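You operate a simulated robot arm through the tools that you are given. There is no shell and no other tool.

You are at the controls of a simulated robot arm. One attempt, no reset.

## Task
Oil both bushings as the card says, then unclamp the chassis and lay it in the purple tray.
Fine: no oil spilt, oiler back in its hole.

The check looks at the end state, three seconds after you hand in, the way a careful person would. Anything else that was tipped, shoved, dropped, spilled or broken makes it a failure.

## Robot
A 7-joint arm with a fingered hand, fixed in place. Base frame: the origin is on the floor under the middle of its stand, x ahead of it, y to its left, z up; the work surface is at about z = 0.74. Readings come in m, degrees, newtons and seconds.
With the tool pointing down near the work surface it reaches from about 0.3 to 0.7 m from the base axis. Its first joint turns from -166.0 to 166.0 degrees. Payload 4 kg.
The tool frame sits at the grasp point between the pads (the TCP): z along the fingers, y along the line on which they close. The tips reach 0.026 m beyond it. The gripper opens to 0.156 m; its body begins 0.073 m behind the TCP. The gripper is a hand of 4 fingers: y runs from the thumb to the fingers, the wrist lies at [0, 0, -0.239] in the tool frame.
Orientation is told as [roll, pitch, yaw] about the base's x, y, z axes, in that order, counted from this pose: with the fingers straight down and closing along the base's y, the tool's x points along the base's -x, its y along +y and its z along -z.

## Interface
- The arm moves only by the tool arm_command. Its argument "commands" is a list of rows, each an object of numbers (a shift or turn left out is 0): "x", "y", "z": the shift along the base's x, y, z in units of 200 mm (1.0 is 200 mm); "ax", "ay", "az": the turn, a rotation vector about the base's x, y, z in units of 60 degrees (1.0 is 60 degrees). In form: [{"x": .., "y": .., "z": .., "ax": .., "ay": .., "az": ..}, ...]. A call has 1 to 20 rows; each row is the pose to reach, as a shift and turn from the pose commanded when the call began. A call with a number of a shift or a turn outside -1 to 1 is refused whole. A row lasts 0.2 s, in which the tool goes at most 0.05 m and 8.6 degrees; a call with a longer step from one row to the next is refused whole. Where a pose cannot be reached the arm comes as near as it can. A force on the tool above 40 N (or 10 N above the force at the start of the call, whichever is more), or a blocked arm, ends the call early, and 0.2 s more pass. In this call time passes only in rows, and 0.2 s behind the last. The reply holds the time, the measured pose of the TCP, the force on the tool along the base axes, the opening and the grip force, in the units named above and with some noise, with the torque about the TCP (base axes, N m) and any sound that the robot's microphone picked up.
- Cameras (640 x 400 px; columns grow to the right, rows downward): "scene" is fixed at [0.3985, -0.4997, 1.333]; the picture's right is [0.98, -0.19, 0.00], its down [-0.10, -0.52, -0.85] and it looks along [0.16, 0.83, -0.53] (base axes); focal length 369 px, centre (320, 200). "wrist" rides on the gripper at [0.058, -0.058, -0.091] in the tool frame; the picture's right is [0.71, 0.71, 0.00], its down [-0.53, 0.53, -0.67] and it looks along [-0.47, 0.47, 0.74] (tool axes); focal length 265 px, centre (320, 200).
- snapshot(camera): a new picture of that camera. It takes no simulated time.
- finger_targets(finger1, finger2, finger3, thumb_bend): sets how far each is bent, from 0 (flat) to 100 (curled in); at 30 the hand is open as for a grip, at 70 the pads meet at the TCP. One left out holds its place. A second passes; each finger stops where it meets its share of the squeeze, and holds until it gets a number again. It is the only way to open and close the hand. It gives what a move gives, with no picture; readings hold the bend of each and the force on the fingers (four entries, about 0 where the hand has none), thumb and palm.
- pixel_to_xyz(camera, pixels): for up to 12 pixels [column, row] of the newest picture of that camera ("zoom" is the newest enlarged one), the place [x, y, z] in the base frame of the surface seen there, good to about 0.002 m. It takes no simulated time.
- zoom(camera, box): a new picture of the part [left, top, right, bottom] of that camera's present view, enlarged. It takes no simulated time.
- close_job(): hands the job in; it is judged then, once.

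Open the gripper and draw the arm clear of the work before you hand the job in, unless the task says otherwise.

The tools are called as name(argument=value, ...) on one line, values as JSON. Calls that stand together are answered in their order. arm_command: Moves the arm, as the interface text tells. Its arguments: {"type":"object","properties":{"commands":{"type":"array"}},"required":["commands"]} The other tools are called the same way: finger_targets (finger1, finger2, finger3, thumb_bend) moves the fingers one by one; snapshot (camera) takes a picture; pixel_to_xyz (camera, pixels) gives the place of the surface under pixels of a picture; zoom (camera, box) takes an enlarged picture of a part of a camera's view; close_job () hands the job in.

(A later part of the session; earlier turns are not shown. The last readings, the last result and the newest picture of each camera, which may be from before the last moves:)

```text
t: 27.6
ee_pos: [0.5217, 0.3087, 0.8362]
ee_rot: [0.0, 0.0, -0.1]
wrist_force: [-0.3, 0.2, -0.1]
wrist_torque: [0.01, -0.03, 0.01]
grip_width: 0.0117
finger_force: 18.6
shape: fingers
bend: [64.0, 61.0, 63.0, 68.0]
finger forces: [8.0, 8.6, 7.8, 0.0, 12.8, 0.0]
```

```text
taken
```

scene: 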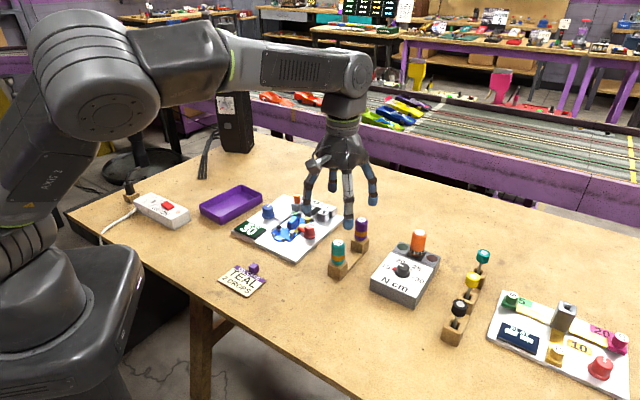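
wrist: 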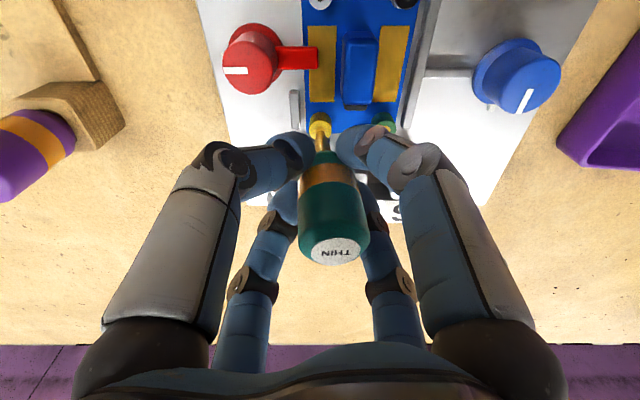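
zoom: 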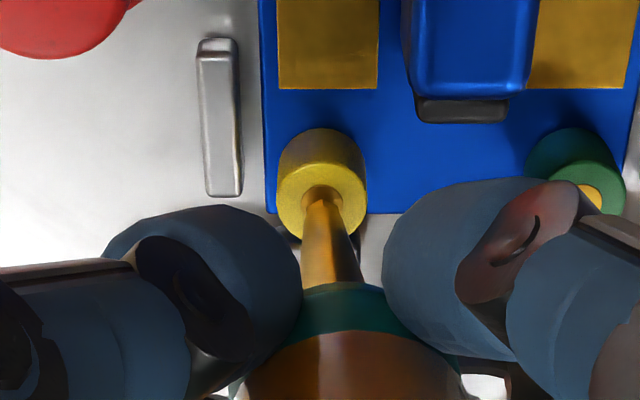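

Finger forces now saturate near 8 N and the thumb pushes the bottle slightly toward +y (cap at (333,250)), with no drop heard. I relax back to about 5 N and recentre, before trying a gentle press of the tip on the bushing.

finger_targets(finger1=68, finger2=68, finger3=68, thumb_bend=67)

snapshot(camera="wrist")

zoom(camera="scene", box=[275, 190, 335, 240])

zoom(camera="wrist", box=[260, 80, 380, 180])

```text
t: 28.6
ee_pos: [0.5217, 0.3076, 0.8367]
ee_rot: [0.0, 0.0, -0.1]
wrist_force: [0.1, -0.9, -1.4]
wrist_torque: [-0.04, -0.02, -0.03]
grip_width: 0.013
finger_force: 9.0
shape: fingers
bend: [63.0, 63.0, 63.0, 65.0]
finger forces: [4.3, 5.1, 4.5, 0.1, 4.9, 0.1]
```

```text
taken
```

wrist: 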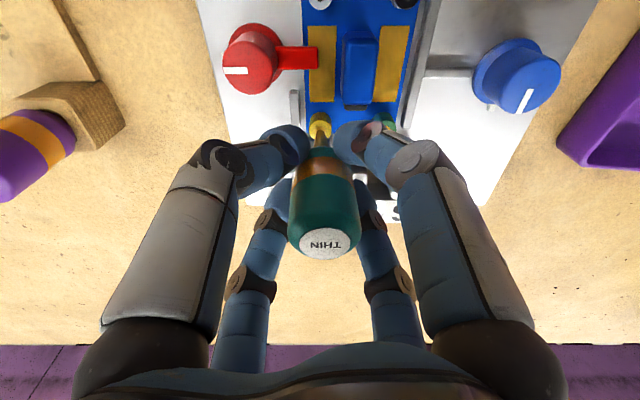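

```text
8.00 times, centred on (305, 215) of scene
```

zoom: 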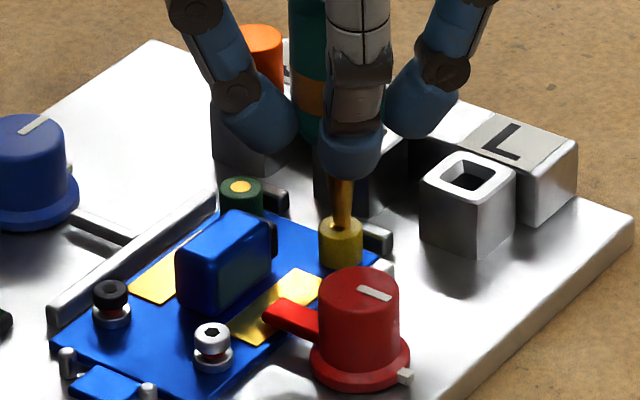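

```text
4.00 times, centred on (320, 130) of wrist
```

zoom: 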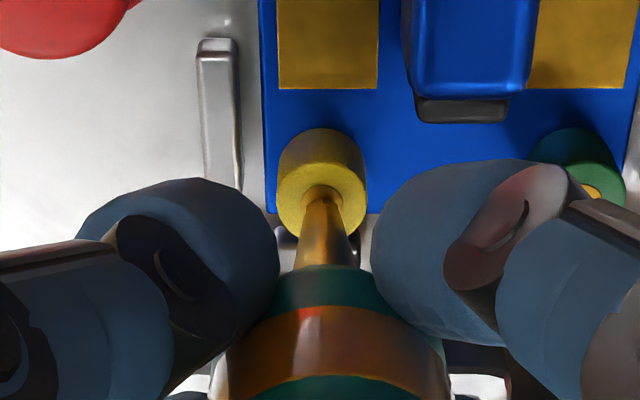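

The grip is balanced again (4.3-5.1 N) and the bottle straight. I lower 3 mm in fine steps, watching for contact force or a sound.

arm_command(commands=[{"z": -0.004}, {"z": -0.008}, {"z": -0.012}, {"z": -0.015}, {"z": -0.015}])

zoom(camera="wrist", box=[260, 80, 380, 180])

```text
t: 29.8
ee_pos: [0.5213, 0.3073, 0.8336]
ee_rot: [0.1, 0.0, -0.1]
wrist_force: [-0.4, -0.7, 15.8]
wrist_torque: [-0.04, 0.02, -0.02]
grip_width: 0.0127
finger_force: 11.9
shape: fingers
bend: [63.0, 63.0, 63.0, 65.0]
finger forces: [5.6, 6.2, 5.7, 0.0, 6.7, 0.0]
```

```text
4.00 times, centred on (320, 130) of wrist
```

zoom: 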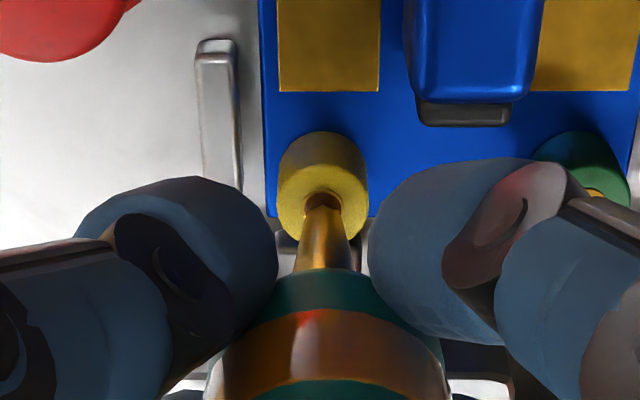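

Contact already: 15.8 N upward on the tool, no sound reported. I back off 3 mm at once and look at the bushing for any oil.

arm_command(commands=[{"z": 0.01}, {"z": 0.015}, {"z": 0.015}])

zoom(camera="wrist", box=[290, 90, 350, 140])

zoom(camera="scene", box=[295, 200, 335, 230])

```text
t: 30.6
ee_pos: [0.5196, 0.3081, 0.8356]
ee_rot: [0.1, 0.0, -0.1]
wrist_force: [0.6, -0.2, 0.2]
wrist_torque: [-0.01, -0.02, -0.02]
grip_width: 0.0128
finger_force: 10.0
shape: fingers
bend: [63.0, 63.0, 63.0, 65.0]
finger forces: [4.4, 5.5, 4.8, 0.0, 5.0, 0.0]
```

```text
8.00 times, centred on (320, 115) of wrist
```

zoom: 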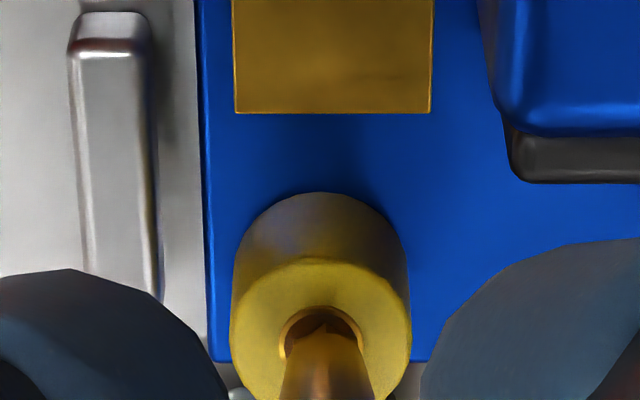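

```text
13.33 times, centred on (315, 215) of scene
```

zoom: 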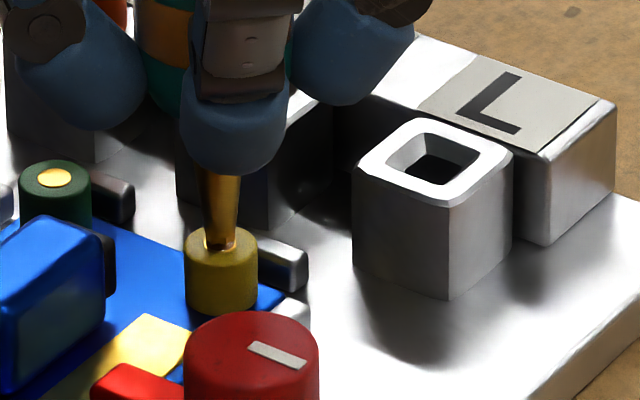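

The brass under the tip looks darker than before, though that may be shadow. I raise 20 mm and compare the yellow bushing's brass with the green one.

arm_command(commands=[{"z": 0.03}, {"z": 0.08}, {"z": 0.13}, {"z": 0.18}, {"z": 0.21}, {"z": 0.22}, {"z": 0.22}])

zoom(camera="wrist", box=[280, 70, 400, 150])

zoom(camera="scene", box=[285, 195, 325, 225])

```text
t: 32.2
ee_pos: [0.521, 0.3065, 0.8805]
ee_rot: [0.1, 0.0, -0.1]
wrist_force: [-0.8, -0.3, -0.3]
wrist_torque: [-0.01, 0.02, 0.02]
grip_width: 0.0129
finger_force: 9.9
shape: fingers
bend: [63.0, 63.0, 63.0, 65.0]
finger forces: [4.4, 5.1, 4.5, 0.0, 5.0, 0.1]
```

```text
5.00 times, centred on (340, 110) of wrist
```

zoom: 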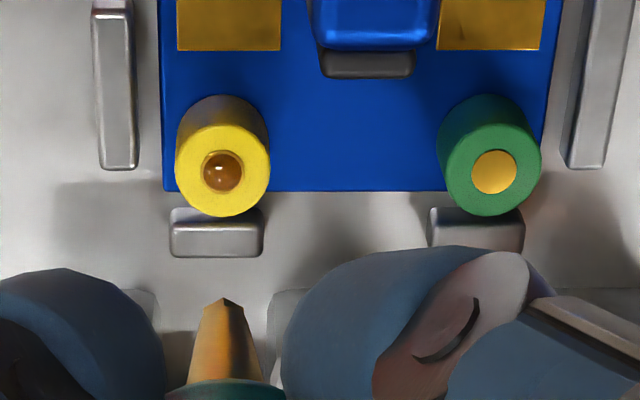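

```text
13.33 times, centred on (305, 210) of scene
```

zoom: 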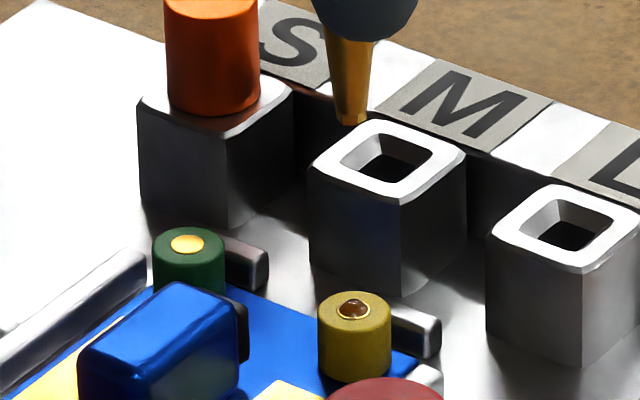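

There is an oil drop on the yellow bushing (brown dome at wrist zoom (222,170)), none on green (493,172). I zoom in hard on both to record the drop's size.

zoom(camera="wrist", box=[308, 92, 332, 116])

zoom(camera="wrist", box=[362, 92, 386, 116])

zoom(camera="scene", box=[303, 208, 319, 222])

zoom(camera="wrist", box=[300, 120, 340, 150])

```text
16.00 times, centred on (320, 104) of wrist
```

zoom: 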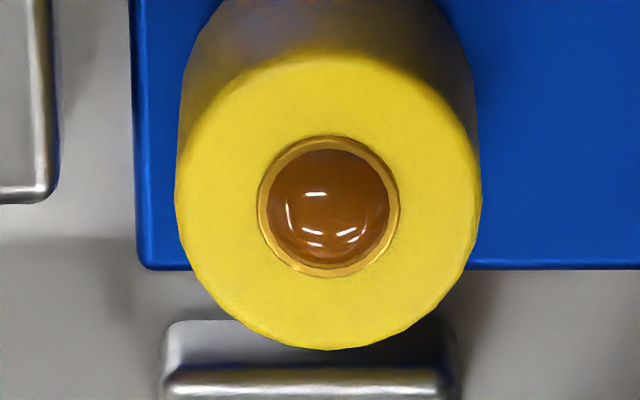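

```text
16.00 times, centred on (374, 104) of wrist
```

zoom: 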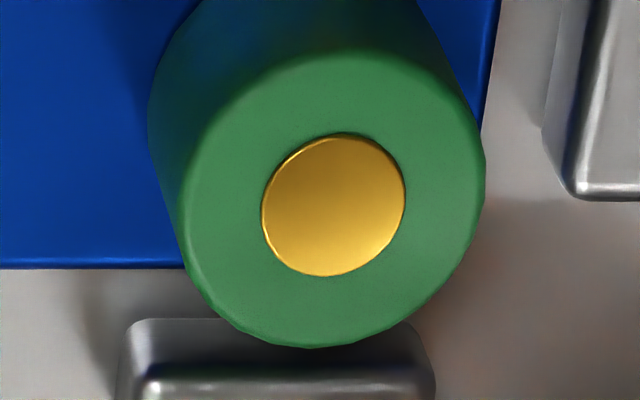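

```text
16.00 times, centred on (311, 215) of scene
```

zoom: 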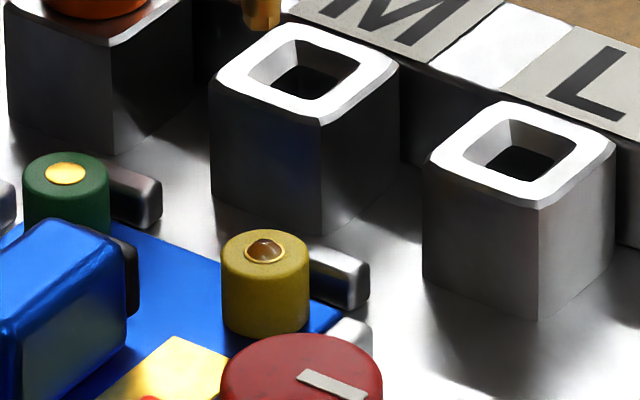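

```text
13.33 times, centred on (320, 135) of wrist
```

zoom: 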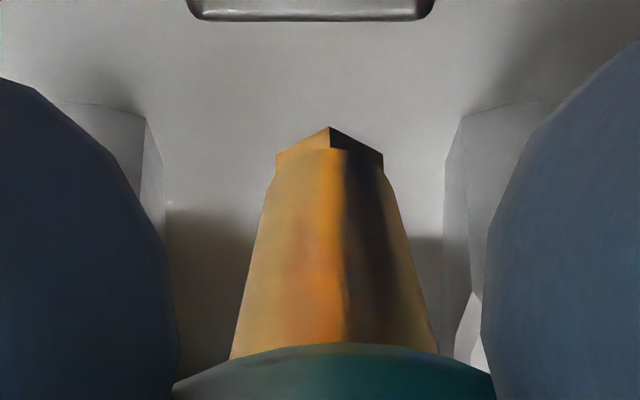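

The drop fills about 87% of the brass cup. Before moving to green I check the orange peg height, since finger2 would pass over it, and re-measure the spout tip.

snapshot(camera="scene")

pixel_to_xyz(camera="scene", pixels=[[296, 196], [297, 197], [298, 200], [296, 204], [299, 198], [294, 197], [268, 205], [309, 223]])

pixel_to_xyz(camera="zoom", pixels=[[300, 152], [330, 145], [320, 170], [360, 160]])

zoom(camera="scene", box=[280, 180, 330, 220])

```text
taken
```

scene: 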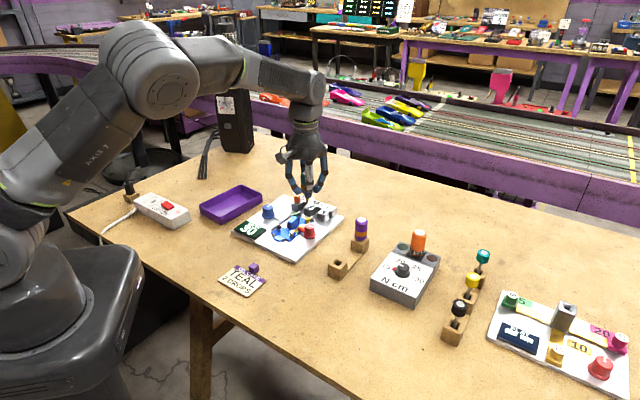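

```text
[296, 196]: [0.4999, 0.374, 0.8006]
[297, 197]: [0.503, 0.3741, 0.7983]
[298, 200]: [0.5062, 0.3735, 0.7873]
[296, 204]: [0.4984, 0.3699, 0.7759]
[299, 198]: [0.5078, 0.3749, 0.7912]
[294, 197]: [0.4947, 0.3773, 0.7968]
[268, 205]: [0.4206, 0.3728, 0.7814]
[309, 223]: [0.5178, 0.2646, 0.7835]
```

```text
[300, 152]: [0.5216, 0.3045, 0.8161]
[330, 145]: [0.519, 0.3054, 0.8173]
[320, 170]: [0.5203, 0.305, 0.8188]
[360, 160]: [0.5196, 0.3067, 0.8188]
```

```text
10.00 times, centred on (305, 200) of scene
```

zoom: 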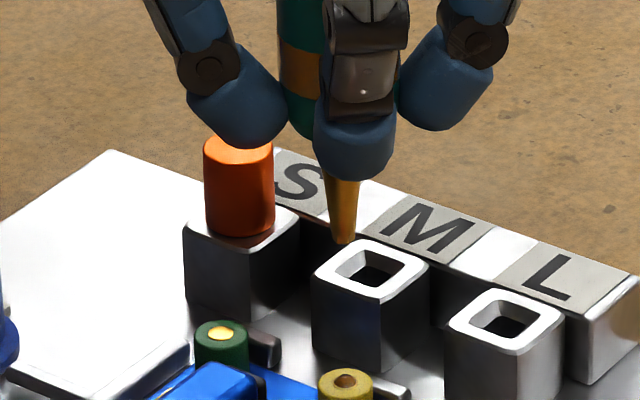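

The peg top is about z 0.803 near (0.502,0.378), close under finger2's path. I move the tip over green with a 30 degree yaw so the peg falls between fingers, staying high for now.

arm_command(commands=[{"x": -0.01, "y": 0.01, "z": 0.02, "az": 0.04}, {"x": -0.035, "y": 0.035, "z": 0.05, "az": 0.12}, {"x": -0.065, "y": 0.065, "z": 0.05, "az": 0.22}, {"x": -0.095, "y": 0.096, "z": 0.05, "az": 0.32}, {"x": -0.125, "y": 0.126, "z": 0.05, "az": 0.41}, {"x": -0.142, "y": 0.144, "z": 0.05, "az": 0.47}, {"x": -0.1485, "y": 0.1505, "z": 0.05, "az": 0.5}, {"x": -0.1485, "y": 0.1505, "z": 0.05, "az": 0.5}])

snapshot(camera="wrist")

zoom(camera="scene", box=[260, 175, 340, 245])

```text
t: 34.0
ee_pos: [0.4929, 0.3372, 0.8896]
ee_rot: [0.2, 0.0, 29.9]
wrist_force: [-0.5, 0.1, -0.2]
wrist_torque: [-0.02, -0.01, 0.02]
grip_width: 0.013
finger_force: 9.1
shape: fingers
bend: [63.0, 63.0, 63.0, 65.0]
finger forces: [4.3, 5.2, 4.5, 0.0, 4.9, 0.0]
```

```text
taken
```

wrist: 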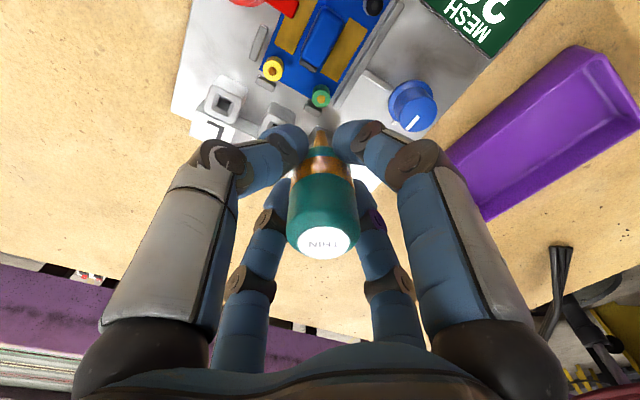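

```text
5.71 times, centred on (300, 210) of scene
```

zoom: 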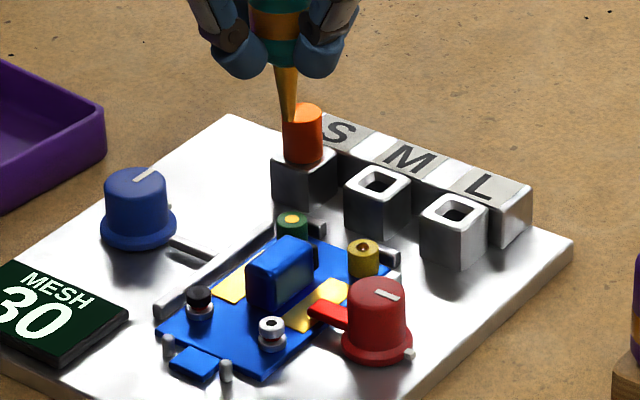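

The green bushing is at wrist (320,97), straight ahead of the tip. I re-measure its centre and the tip from this pose.

zoom(camera="wrist", box=[290, 80, 350, 140])

pixel_to_xyz(camera="zoom", pixels=[[323, 118], [311, 118], [335, 118], [323, 106], [323, 130], [320, 335], [310, 345], [330, 345]])

```text
6.67 times, centred on (320, 110) of wrist
```

zoom: 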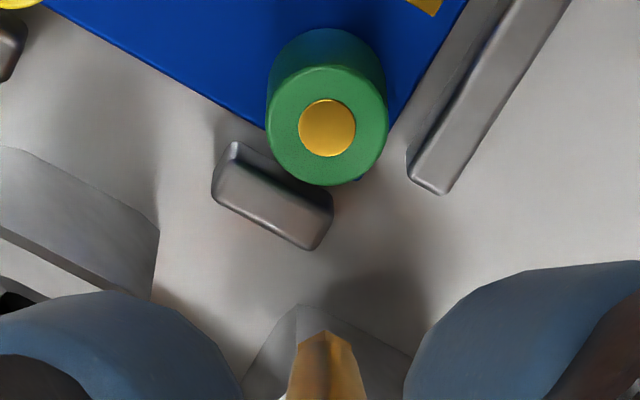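

```text
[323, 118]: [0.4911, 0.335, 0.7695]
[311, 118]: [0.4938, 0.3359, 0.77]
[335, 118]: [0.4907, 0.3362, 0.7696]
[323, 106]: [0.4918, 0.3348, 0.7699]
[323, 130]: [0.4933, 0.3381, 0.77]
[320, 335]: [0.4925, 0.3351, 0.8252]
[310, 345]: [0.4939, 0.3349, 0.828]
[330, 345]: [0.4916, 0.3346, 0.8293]
```

Aligned within about a millimetre. I descend to a 3-4 mm hover over green, without touching, and look for any drop before pressing.

arm_command(commands=[{"z": -0.03}, {"z": -0.08}, {"z": -0.13}, {"z": -0.18}, {"z": -0.22}, {"z": -0.245}, {"z": -0.255}, {"z": -0.255}])

zoom(camera="wrist", box=[290, 90, 350, 140])

zoom(camera="scene", box=[270, 185, 320, 225])

```text
t: 35.8
ee_pos: [0.4928, 0.3364, 0.8389]
ee_rot: [0.1, 0.1, 29.9]
wrist_force: [0.1, 0.0, 0.5]
wrist_torque: [0.0, 0.02, 0.0]
grip_width: 0.0129
finger_force: 10.0
shape: fingers
bend: [63.0, 63.0, 63.0, 65.0]
finger forces: [4.4, 5.2, 4.6, 0.1, 4.9, 0.0]
```

```text
8.00 times, centred on (320, 115) of wrist
```

zoom: 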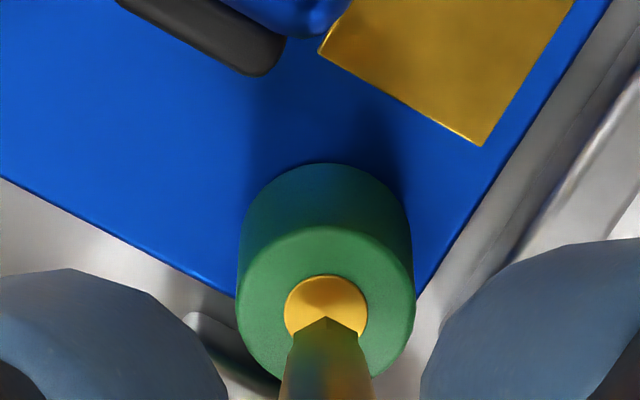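

```text
10.00 times, centred on (295, 205) of scene
```

zoom: 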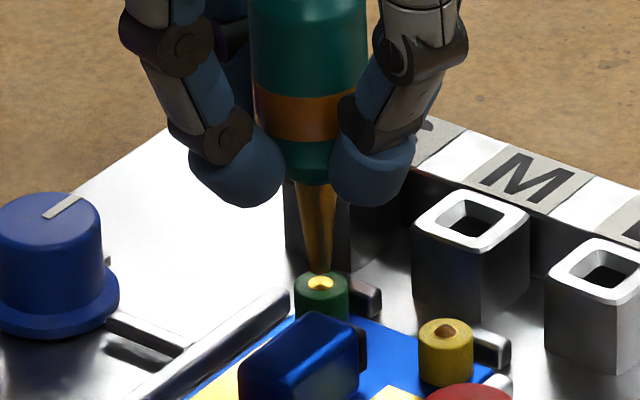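

Green's brass is bright and dry with the tip centred over it. I lower 4 mm toward light contact.

arm_command(commands=[{"z": -0.007}, {"z": -0.014}, {"z": -0.02}, {"z": -0.02}])

zoom(camera="wrist", box=[290, 90, 350, 140])

```text
t: 36.8
ee_pos: [0.4908, 0.3365, 0.835]
ee_rot: [0.0, -0.1, 29.9]
wrist_force: [0.8, 0.3, -0.3]
wrist_torque: [0.0, 0.02, 0.01]
grip_width: 0.0131
finger_force: 10.2
shape: fingers
bend: [63.0, 63.0, 63.0, 65.0]
finger forces: [4.3, 5.2, 4.6, 0.0, 4.9, 0.0]
```

```text
8.00 times, centred on (320, 115) of wrist
```

zoom: 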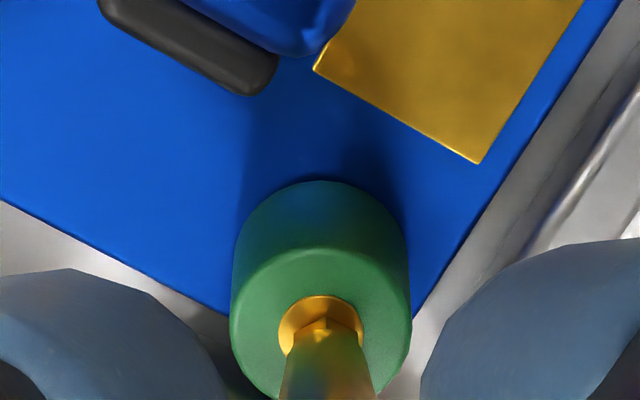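

No contact yet at 0.835. I lower another 1 mm and read the force.

arm_command(commands=[{"z": -0.003}, {"z": -0.005}])

zoom(camera="wrist", box=[290, 90, 350, 140])

```text
t: 37.4
ee_pos: [0.492, 0.3374, 0.8344]
ee_rot: [0.1, -0.1, 29.9]
wrist_force: [-0.7, 0.3, 2.7]
wrist_torque: [0.01, 0.01, -0.03]
grip_width: 0.0127
finger_force: 9.9
shape: fingers
bend: [63.0, 63.0, 63.0, 65.0]
finger forces: [4.5, 5.3, 4.5, 0.1, 5.1, 0.0]
```

```text
8.00 times, centred on (320, 115) of wrist
```

zoom: 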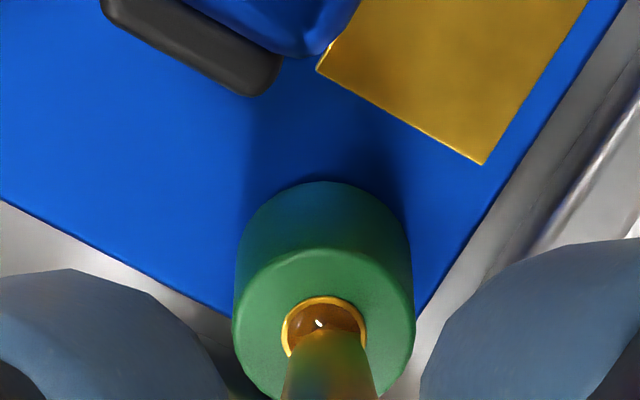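

A drop appeared on green at light contact (2.7 N), so touching the tip dispenses. I lift off immediately and compare drop sizes.

arm_command(commands=[{"z": 0.02}, {"z": 0.04}, {"z": 0.08}, {"z": 0.13}, {"z": 0.18}, {"z": 0.22}, {"z": 0.23}])

snapshot(camera="wrist")

zoom(camera="wrist", box=[308, 90, 332, 114])

zoom(camera="wrist", box=[255, 55, 345, 115])

zoom(camera="scene", box=[288, 206, 318, 226])

```text
t: 39.0
ee_pos: [0.4914, 0.3359, 0.8816]
ee_rot: [0.1, 0.0, 29.9]
wrist_force: [0.1, -1.5, 0.0]
wrist_torque: [-0.01, 0.0, 0.01]
grip_width: 0.013
finger_force: 9.8
shape: fingers
bend: [63.0, 63.0, 63.0, 65.0]
finger forces: [4.3, 5.2, 4.6, 0.0, 4.9, 0.0]
```

```text
taken
```

wrist: 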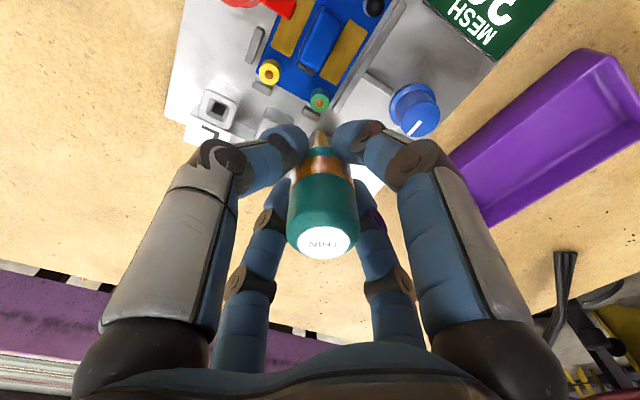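

```text
16.00 times, centred on (320, 102) of wrist
```

zoom: 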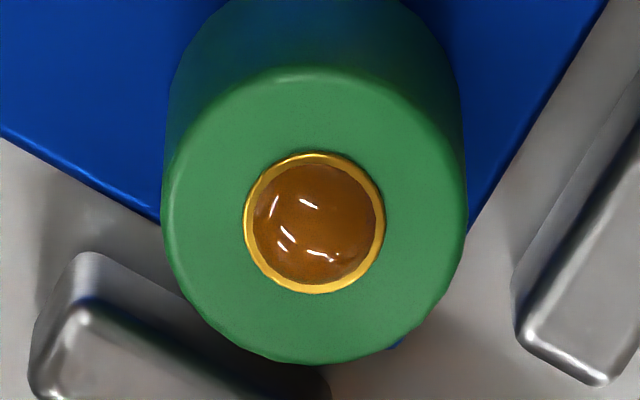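

```text
6.67 times, centred on (300, 85) of wrist
```

zoom: 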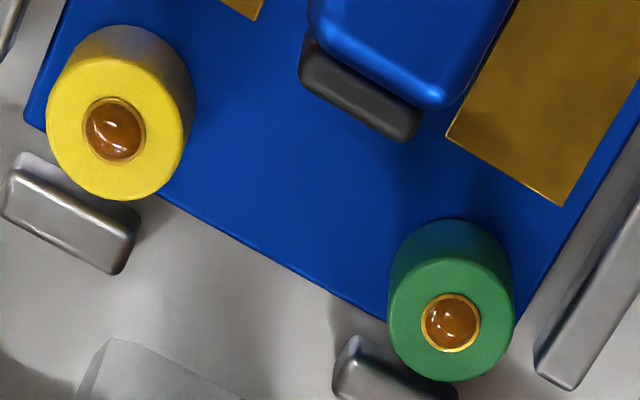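

```text
16.00 times, centred on (303, 216) of scene
```

zoom: 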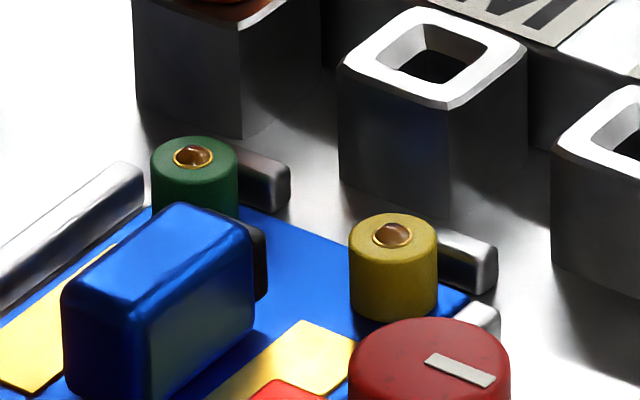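

Both domes have equal diameter (about 0.87 of the cup), so one touch gave one drop on each. I make a second short touch on green, down to the same contact height and straight back up.

arm_command(commands=[{"z": -0.04}, {"z": -0.09}, {"z": -0.14}, {"z": -0.18}, {"z": -0.205}, {"z": -0.218}, {"z": -0.225}, {"z": -0.23}, {"z": -0.23}, {"z": -0.215}, {"z": -0.18}])

zoom(camera="wrist", box=[290, 85, 350, 135])

zoom(camera="scene", box=[288, 206, 318, 226])

```text
t: 41.4
ee_pos: [0.4929, 0.3386, 0.8438]
ee_rot: [-0.1, 0.0, 29.9]
wrist_force: [-0.5, -0.7, 0.2]
wrist_torque: [0.03, 0.02, 0.02]
grip_width: 0.0128
finger_force: 9.4
shape: fingers
bend: [63.0, 63.0, 63.0, 65.0]
finger forces: [4.4, 5.2, 4.7, 0.1, 4.9, 0.1]
```

```text
8.00 times, centred on (320, 110) of wrist
```

zoom: 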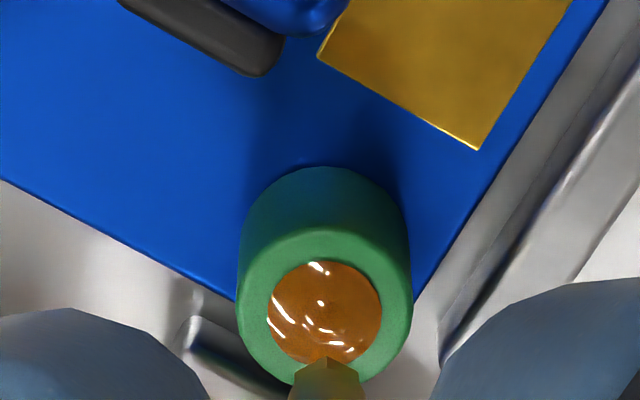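

```text
16.00 times, centred on (303, 216) of scene
```

zoom: 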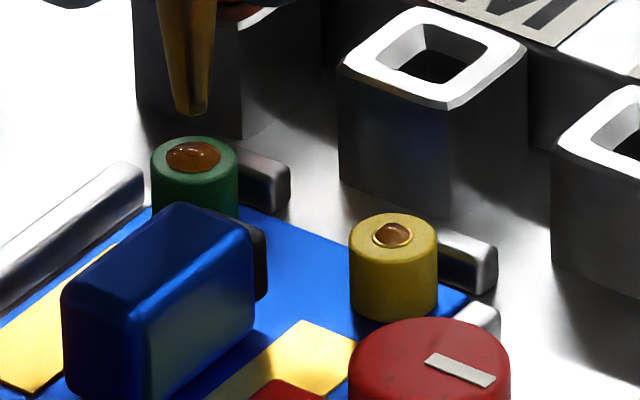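

Green's drop clearly grew after the second touch. I rise back to the same viewing height as before to compare its diameter fairly.

arm_command(commands=[{"z": 0.04}, {"z": 0.09}, {"z": 0.14}, {"z": 0.17}, {"z": 0.18}, {"z": 0.18}])

zoom(camera="wrist", box=[308, 90, 332, 114])

zoom(camera="wrist", box=[255, 55, 345, 115])

```text
t: 42.8
ee_pos: [0.4931, 0.3371, 0.8795]
ee_rot: [0.1, 0.1, 29.9]
wrist_force: [0.3, 0.3, -0.7]
wrist_torque: [-0.01, -0.01, 0.01]
grip_width: 0.0127
finger_force: 9.6
shape: fingers
bend: [63.0, 63.0, 63.0, 65.0]
finger forces: [4.4, 5.2, 4.7, 0.1, 4.9, 0.0]
```

```text
16.00 times, centred on (320, 102) of wrist
```

zoom: 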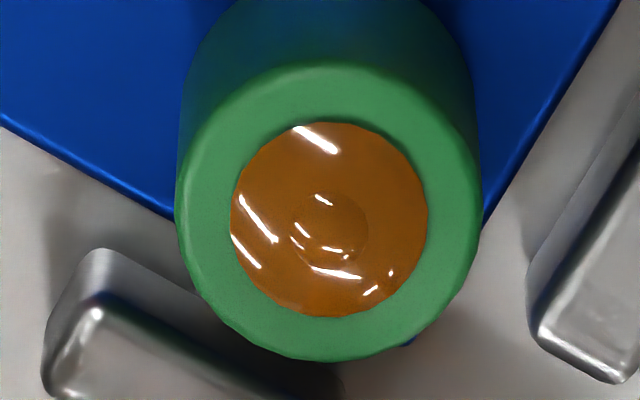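

```text
6.67 times, centred on (300, 85) of wrist
```

zoom: 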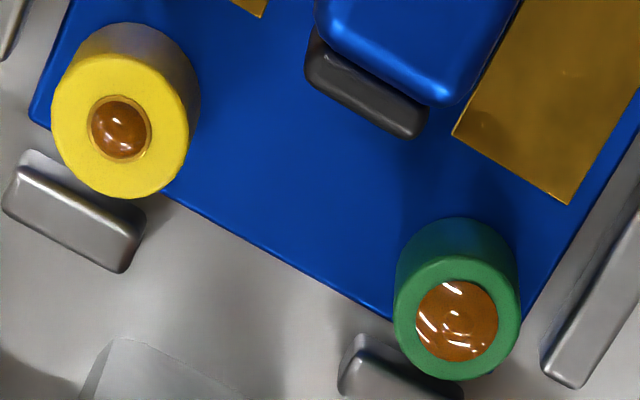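

The second drop shows as a wider disc with the first dome inside it, so green has exactly two; yellow still shows one. I move back over yellow, undoing the yaw, at this height.

arm_command(commands=[{"x": 0.008, "y": -0.008, "z": 0.02, "az": -0.04}, {"x": 0.03, "y": -0.03, "z": 0.05, "az": -0.12}, {"x": 0.06, "y": -0.06, "z": 0.05, "az": -0.22}, {"x": 0.09, "y": -0.09, "z": 0.05, "az": -0.32}, {"x": 0.12, "y": -0.12, "z": 0.05, "az": -0.41}, {"x": 0.14, "y": -0.142, "z": 0.05, "az": -0.47}, {"x": 0.1485, "y": -0.1505, "z": 0.03, "az": -0.5}, {"x": 0.1485, "y": -0.1505, "z": 0.0, "az": -0.5}, {"x": 0.1485, "y": -0.1505, "z": 0.0, "az": -0.5}])

zoom(camera="wrist", box=[280, 70, 400, 150])

zoom(camera="scene", box=[270, 185, 330, 230])

```text
t: 44.8
ee_pos: [0.5222, 0.3061, 0.8801]
ee_rot: [0.0, 0.0, -0.1]
wrist_force: [-0.4, 0.3, -0.2]
wrist_torque: [-0.04, -0.02, -0.02]
grip_width: 0.0131
finger_force: 9.6
shape: fingers
bend: [63.0, 63.0, 63.0, 65.0]
finger forces: [4.3, 5.2, 4.7, 0.1, 4.9, 0.0]
```

```text
5.00 times, centred on (340, 110) of wrist
```

zoom: 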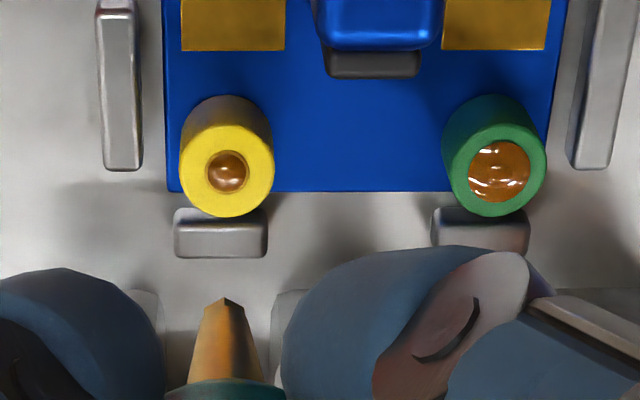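

```text
8.89 times, centred on (300, 208) of scene
```

zoom: 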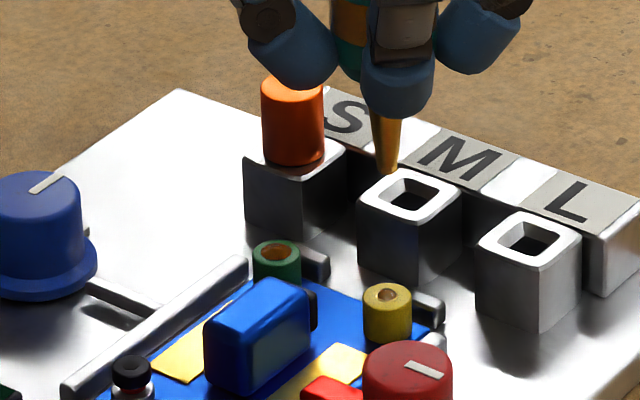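

The tip (226,300) lines up with the yellow bushing (227,171), which still has one drop. I descend to just about the contact height known from green and read the force.

arm_command(commands=[{"z": -0.04}, {"z": -0.09}, {"z": -0.14}, {"z": -0.18}, {"z": -0.205}, {"z": -0.218}, {"z": -0.222}])

zoom(camera="wrist", box=[290, 90, 350, 140])

```text
t: 46.4
ee_pos: [0.5214, 0.3074, 0.8363]
ee_rot: [0.1, 0.0, -0.2]
wrist_force: [0.5, 0.4, -0.7]
wrist_torque: [-0.01, 0.0, 0.01]
grip_width: 0.0129
finger_force: 9.0
shape: fingers
bend: [63.0, 63.0, 63.0, 65.0]
finger forces: [4.4, 5.1, 4.7, 0.1, 4.9, 0.0]
```

```text
8.00 times, centred on (320, 115) of wrist
```

zoom: 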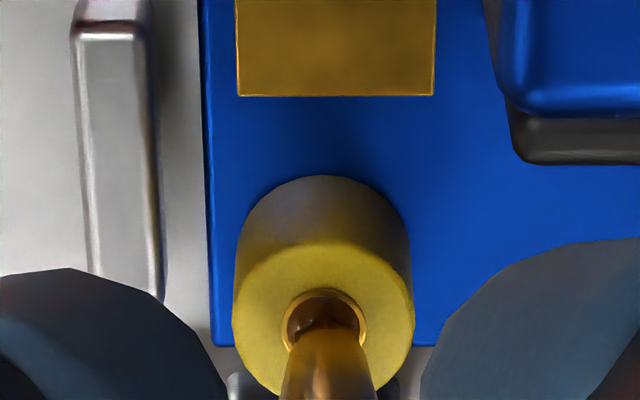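

No contact yet and still one drop in the cup. I lower 1.6 mm to touch, then lift right away.

arm_command(commands=[{"z": -0.004}, {"z": -0.008}, {"z": -0.008}, {"z": 0.008}, {"z": 0.042}])

zoom(camera="wrist", box=[290, 85, 350, 135])

zoom(camera="scene", box=[288, 206, 318, 226])

```text
t: 47.6
ee_pos: [0.5216, 0.3073, 0.8436]
ee_rot: [0.0, 0.0, -0.1]
wrist_force: [0.3, 0.8, -1.8]
wrist_torque: [0.0, -0.01, 0.01]
grip_width: 0.0128
finger_force: 9.2
shape: fingers
bend: [63.0, 63.0, 63.0, 65.0]
finger forces: [4.3, 5.1, 4.8, 0.0, 4.9, 0.1]
```

```text
8.00 times, centred on (320, 110) of wrist
```

zoom: 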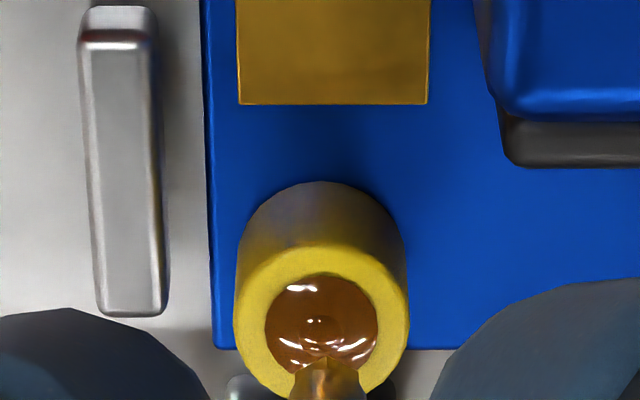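

```text
16.00 times, centred on (303, 216) of scene
```

zoom: 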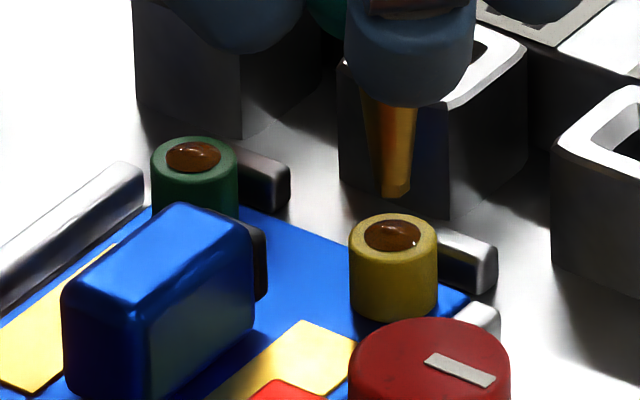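

Both bushings now show two drops each. I lift and carry the oiler back along the outgoing path to a hover above its hole, without the tip touching anything.

arm_command(commands=[{"z": 0.04}, {"z": 0.1}, {"z": 0.16}, {"x": 0.008, "y": -0.04, "z": 0.195}, {"x": 0.025, "y": -0.13, "z": 0.195}, {"x": 0.045, "y": -0.23, "z": 0.195}, {"x": 0.065, "y": -0.33, "z": 0.195}, {"x": 0.085, "y": -0.43, "z": 0.195}, {"x": 0.105, "y": -0.53, "z": 0.195}, {"x": 0.125, "y": -0.63, "z": 0.195}, {"x": 0.145, "y": -0.73, "z": 0.195}, {"x": 0.16, "y": -0.82, "z": 0.195}, {"x": 0.175, "y": -0.9, "z": 0.195}, {"x": 0.183, "y": -0.95, "z": 0.195}, {"x": 0.185, "y": -0.967, "z": 0.195}, {"x": 0.185, "y": -0.967, "z": 0.195}])

snapshot(camera="wrist")

zoom(camera="wrist", box=[270, 60, 370, 140])

zoom(camera="scene", box=[310, 225, 370, 285])

```text
t: 51.0
ee_pos: [0.5592, 0.113, 0.8827]
ee_rot: [0.1, 0.0, -0.1]
wrist_force: [0.6, 0.1, -0.9]
wrist_torque: [0.0, -0.03, 0.01]
grip_width: 0.0129
finger_force: 9.1
shape: fingers
bend: [63.0, 63.0, 63.0, 65.0]
finger forces: [4.3, 5.3, 4.6, 0.0, 4.9, 0.1]
```

```text
taken
```

wrist: 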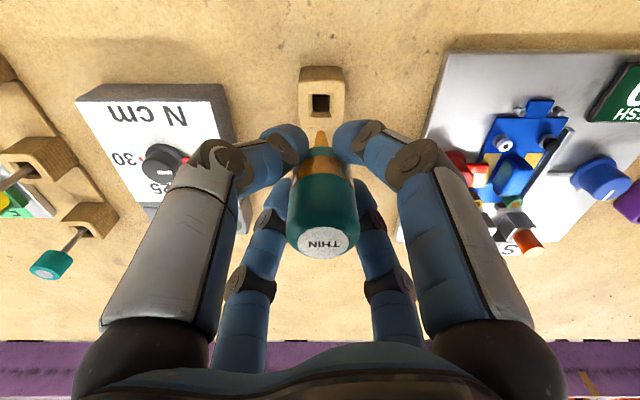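

```text
5.00 times, centred on (320, 100) of wrist
```

zoom: 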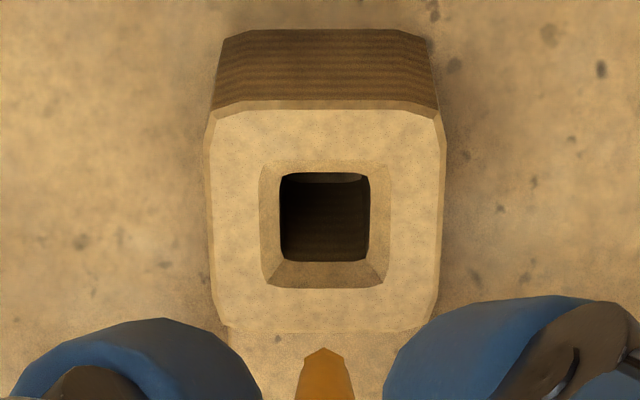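

```text
6.67 times, centred on (340, 255) of scene
```

zoom: 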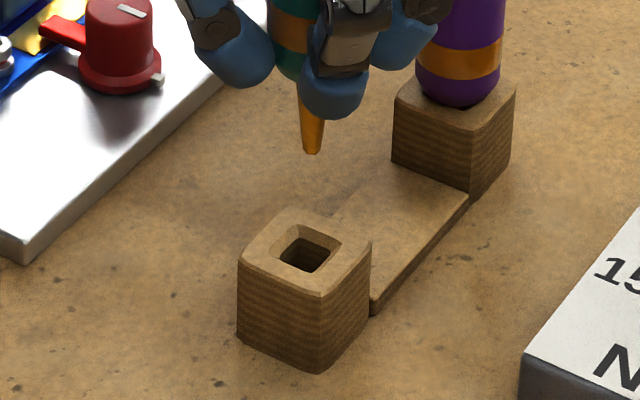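

The hole centre is near wrist (321,104), with the tip column at 320.6. I measure the block's top rim around the hole, the tip, and the cap.

pixel_to_xyz(camera="wrist", pixels=[[299, 105], [342, 105], [321, 83], [321, 124], [307, 105], [336, 105], [321, 92], [321, 119], [320.6, 132], [322, 240], [311, 240], [334, 240]])

pixel_to_xyz(camera="zoom", pixels=[[311, 152], [270, 258], [343, 240], [295, 222], [322, 278], [245, 258], [365, 243], [300, 210], [318, 294]])

```text
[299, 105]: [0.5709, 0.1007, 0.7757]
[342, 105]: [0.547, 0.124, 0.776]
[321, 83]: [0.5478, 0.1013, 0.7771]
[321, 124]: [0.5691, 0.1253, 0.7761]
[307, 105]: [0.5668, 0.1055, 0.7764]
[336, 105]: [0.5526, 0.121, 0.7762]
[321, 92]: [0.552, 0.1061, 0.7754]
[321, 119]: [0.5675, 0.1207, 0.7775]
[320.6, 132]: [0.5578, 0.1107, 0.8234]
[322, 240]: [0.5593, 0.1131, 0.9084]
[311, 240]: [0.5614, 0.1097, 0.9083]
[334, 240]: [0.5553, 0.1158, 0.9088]
```

```text
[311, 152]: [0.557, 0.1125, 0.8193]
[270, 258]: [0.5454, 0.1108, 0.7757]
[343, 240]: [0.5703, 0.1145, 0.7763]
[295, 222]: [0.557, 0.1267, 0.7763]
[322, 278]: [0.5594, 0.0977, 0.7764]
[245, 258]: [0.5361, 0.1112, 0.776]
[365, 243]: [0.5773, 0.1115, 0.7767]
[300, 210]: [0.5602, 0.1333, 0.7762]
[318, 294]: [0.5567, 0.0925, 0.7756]
```

Hole centre is about (0.5585,0.1128); tip and cap axis are within a millimetre of it, and the hole is about 15 mm wide. I lower straight down to about 3 mm above the seated height.

arm_command(commands=[{"z": -0.03}, {"z": -0.08}, {"z": -0.13}, {"z": -0.18}, {"z": -0.23}, {"z": -0.28}, {"z": -0.32}, {"z": -0.345}, {"z": -0.36}, {"z": -0.365}, {"z": -0.365}])

snapshot(camera="wrist")

zoom(camera="scene", box=[310, 225, 370, 285])

```text
t: 53.4
ee_pos: [0.5591, 0.1134, 0.8108]
ee_rot: [0.0, 0.0, -0.1]
wrist_force: [0.8, 0.6, -0.3]
wrist_torque: [-0.01, 0.01, 0.0]
grip_width: 0.013
finger_force: 9.6
shape: fingers
bend: [63.0, 63.0, 63.0, 65.0]
finger forces: [4.3, 5.2, 4.6, 0.1, 4.9, 0.0]
```

```text
taken
```

wrist: 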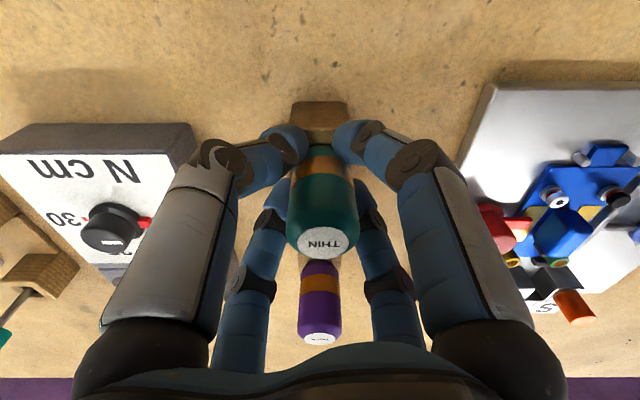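

```text
6.67 times, centred on (340, 255) of scene
```

zoom: 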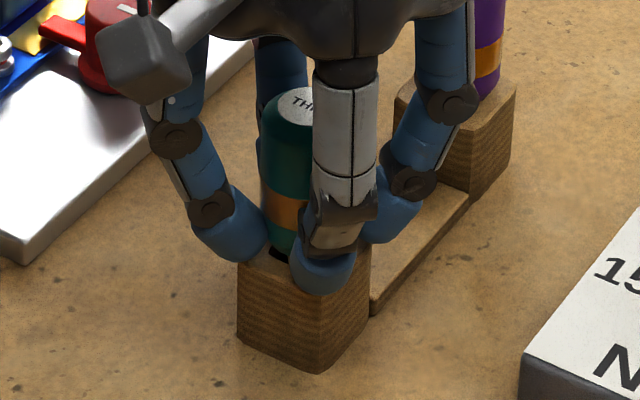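

The spout is in the hole without contact. I lower another 3 mm in fine steps to seat it.

arm_command(commands=[{"z": -0.005}, {"z": -0.01}, {"z": -0.013}, {"z": -0.013}])

pixel_to_xyz(camera="wrist", pixels=[[323, 240], [311, 240], [335, 240]])

```text
t: 54.4
ee_pos: [0.5582, 0.1143, 0.8074]
ee_rot: [0.2, -0.2, 0.0]
wrist_force: [-0.7, 0.7, 6.2]
wrist_torque: [0.12, -0.03, -0.03]
grip_width: 0.013
finger_force: 13.5
shape: fingers
bend: [63.0, 63.0, 63.0, 64.0]
finger forces: [4.3, 12.2, 5.1, 0.0, 5.2, 0.0]
```

```text
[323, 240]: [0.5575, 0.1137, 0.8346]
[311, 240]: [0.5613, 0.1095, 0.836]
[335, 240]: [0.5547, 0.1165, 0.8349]
```

Finger2 reads 12 N with matching torque: its tip is touching the block top while the bottle is at its seat. I raise 1 mm to unload it, then check before releasing.

arm_command(commands=[{"z": 0.003}, {"z": 0.005}, {"z": 0.005}])

snapshot(camera="wrist")

pixel_to_xyz(camera="wrist", pixels=[[323, 240], [311, 240], [335, 240], [323, 230], [323, 250]])

```text
t: 55.2
ee_pos: [0.5582, 0.1148, 0.8078]
ee_rot: [-0.1, 0.0, -0.1]
wrist_force: [-0.4, -0.2, -0.6]
wrist_torque: [-0.01, -0.01, -0.05]
grip_width: 0.0129
finger_force: 9.7
shape: fingers
bend: [63.0, 63.0, 63.0, 64.0]
finger forces: [4.1, 6.0, 4.8, 0.1, 4.9, 0.0]
```

```text
taken
```

wrist: 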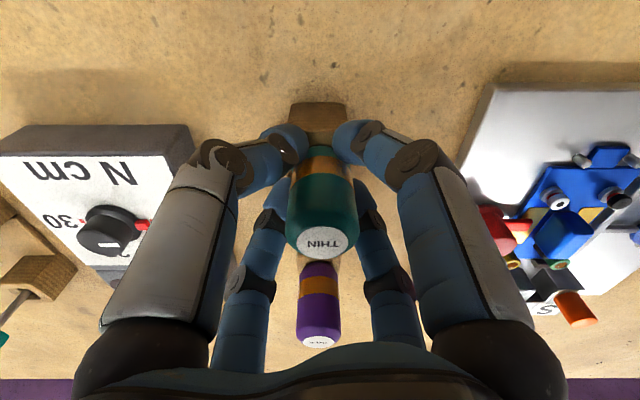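

```text
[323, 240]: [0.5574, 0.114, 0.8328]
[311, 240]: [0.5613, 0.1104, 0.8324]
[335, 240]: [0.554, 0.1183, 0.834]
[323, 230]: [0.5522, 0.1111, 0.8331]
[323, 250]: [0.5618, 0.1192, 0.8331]
```

The cap is at 0.833, its original seated height, and the forces are back to zero. I open the fingers gently in two steps.

finger_targets(finger1=60, finger2=60, finger3=60, thumb_bend=60)

finger_targets(finger1=50, finger2=50, finger3=50, thumb_bend=50)

snapshot(camera="wrist")

zoom(camera="scene", box=[310, 225, 370, 285])

```text
t: 56.2
ee_pos: [0.5583, 0.1145, 0.8083]
ee_rot: [0.1, -0.1, -0.1]
wrist_force: [-0.9, 0.1, 0.6]
wrist_torque: [-0.01, -0.02, 0.02]
grip_width: 0.0226
finger_force: 0.0
shape: fingers
bend: [60.0, 60.0, 60.0, 60.0]
finger forces: [0.0, 0.0, 0.0, 0.0, 0.1, 0.0]
```

```text
t: 57.2
ee_pos: [0.5575, 0.1139, 0.8086]
ee_rot: [0.1, 0.1, -0.1]
wrist_force: [-0.1, 0.0, -0.7]
wrist_torque: [-0.01, 0.01, -0.02]
grip_width: 0.0504
finger_force: 0.1
shape: fingers
bend: [50.0, 50.0, 50.0, 50.0]
finger forces: [0.0, 0.0, 0.1, 0.0, 0.0, 0.0]
```

```text
taken
```

wrist: 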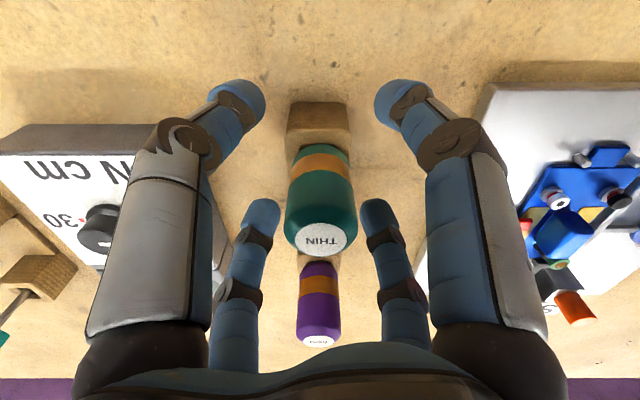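

```text
6.67 times, centred on (340, 255) of scene
```

zoom: 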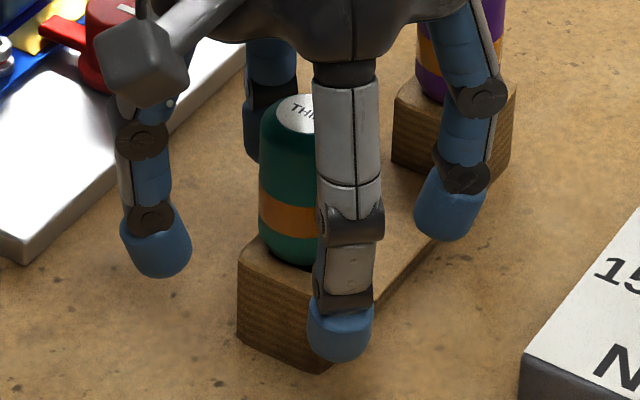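

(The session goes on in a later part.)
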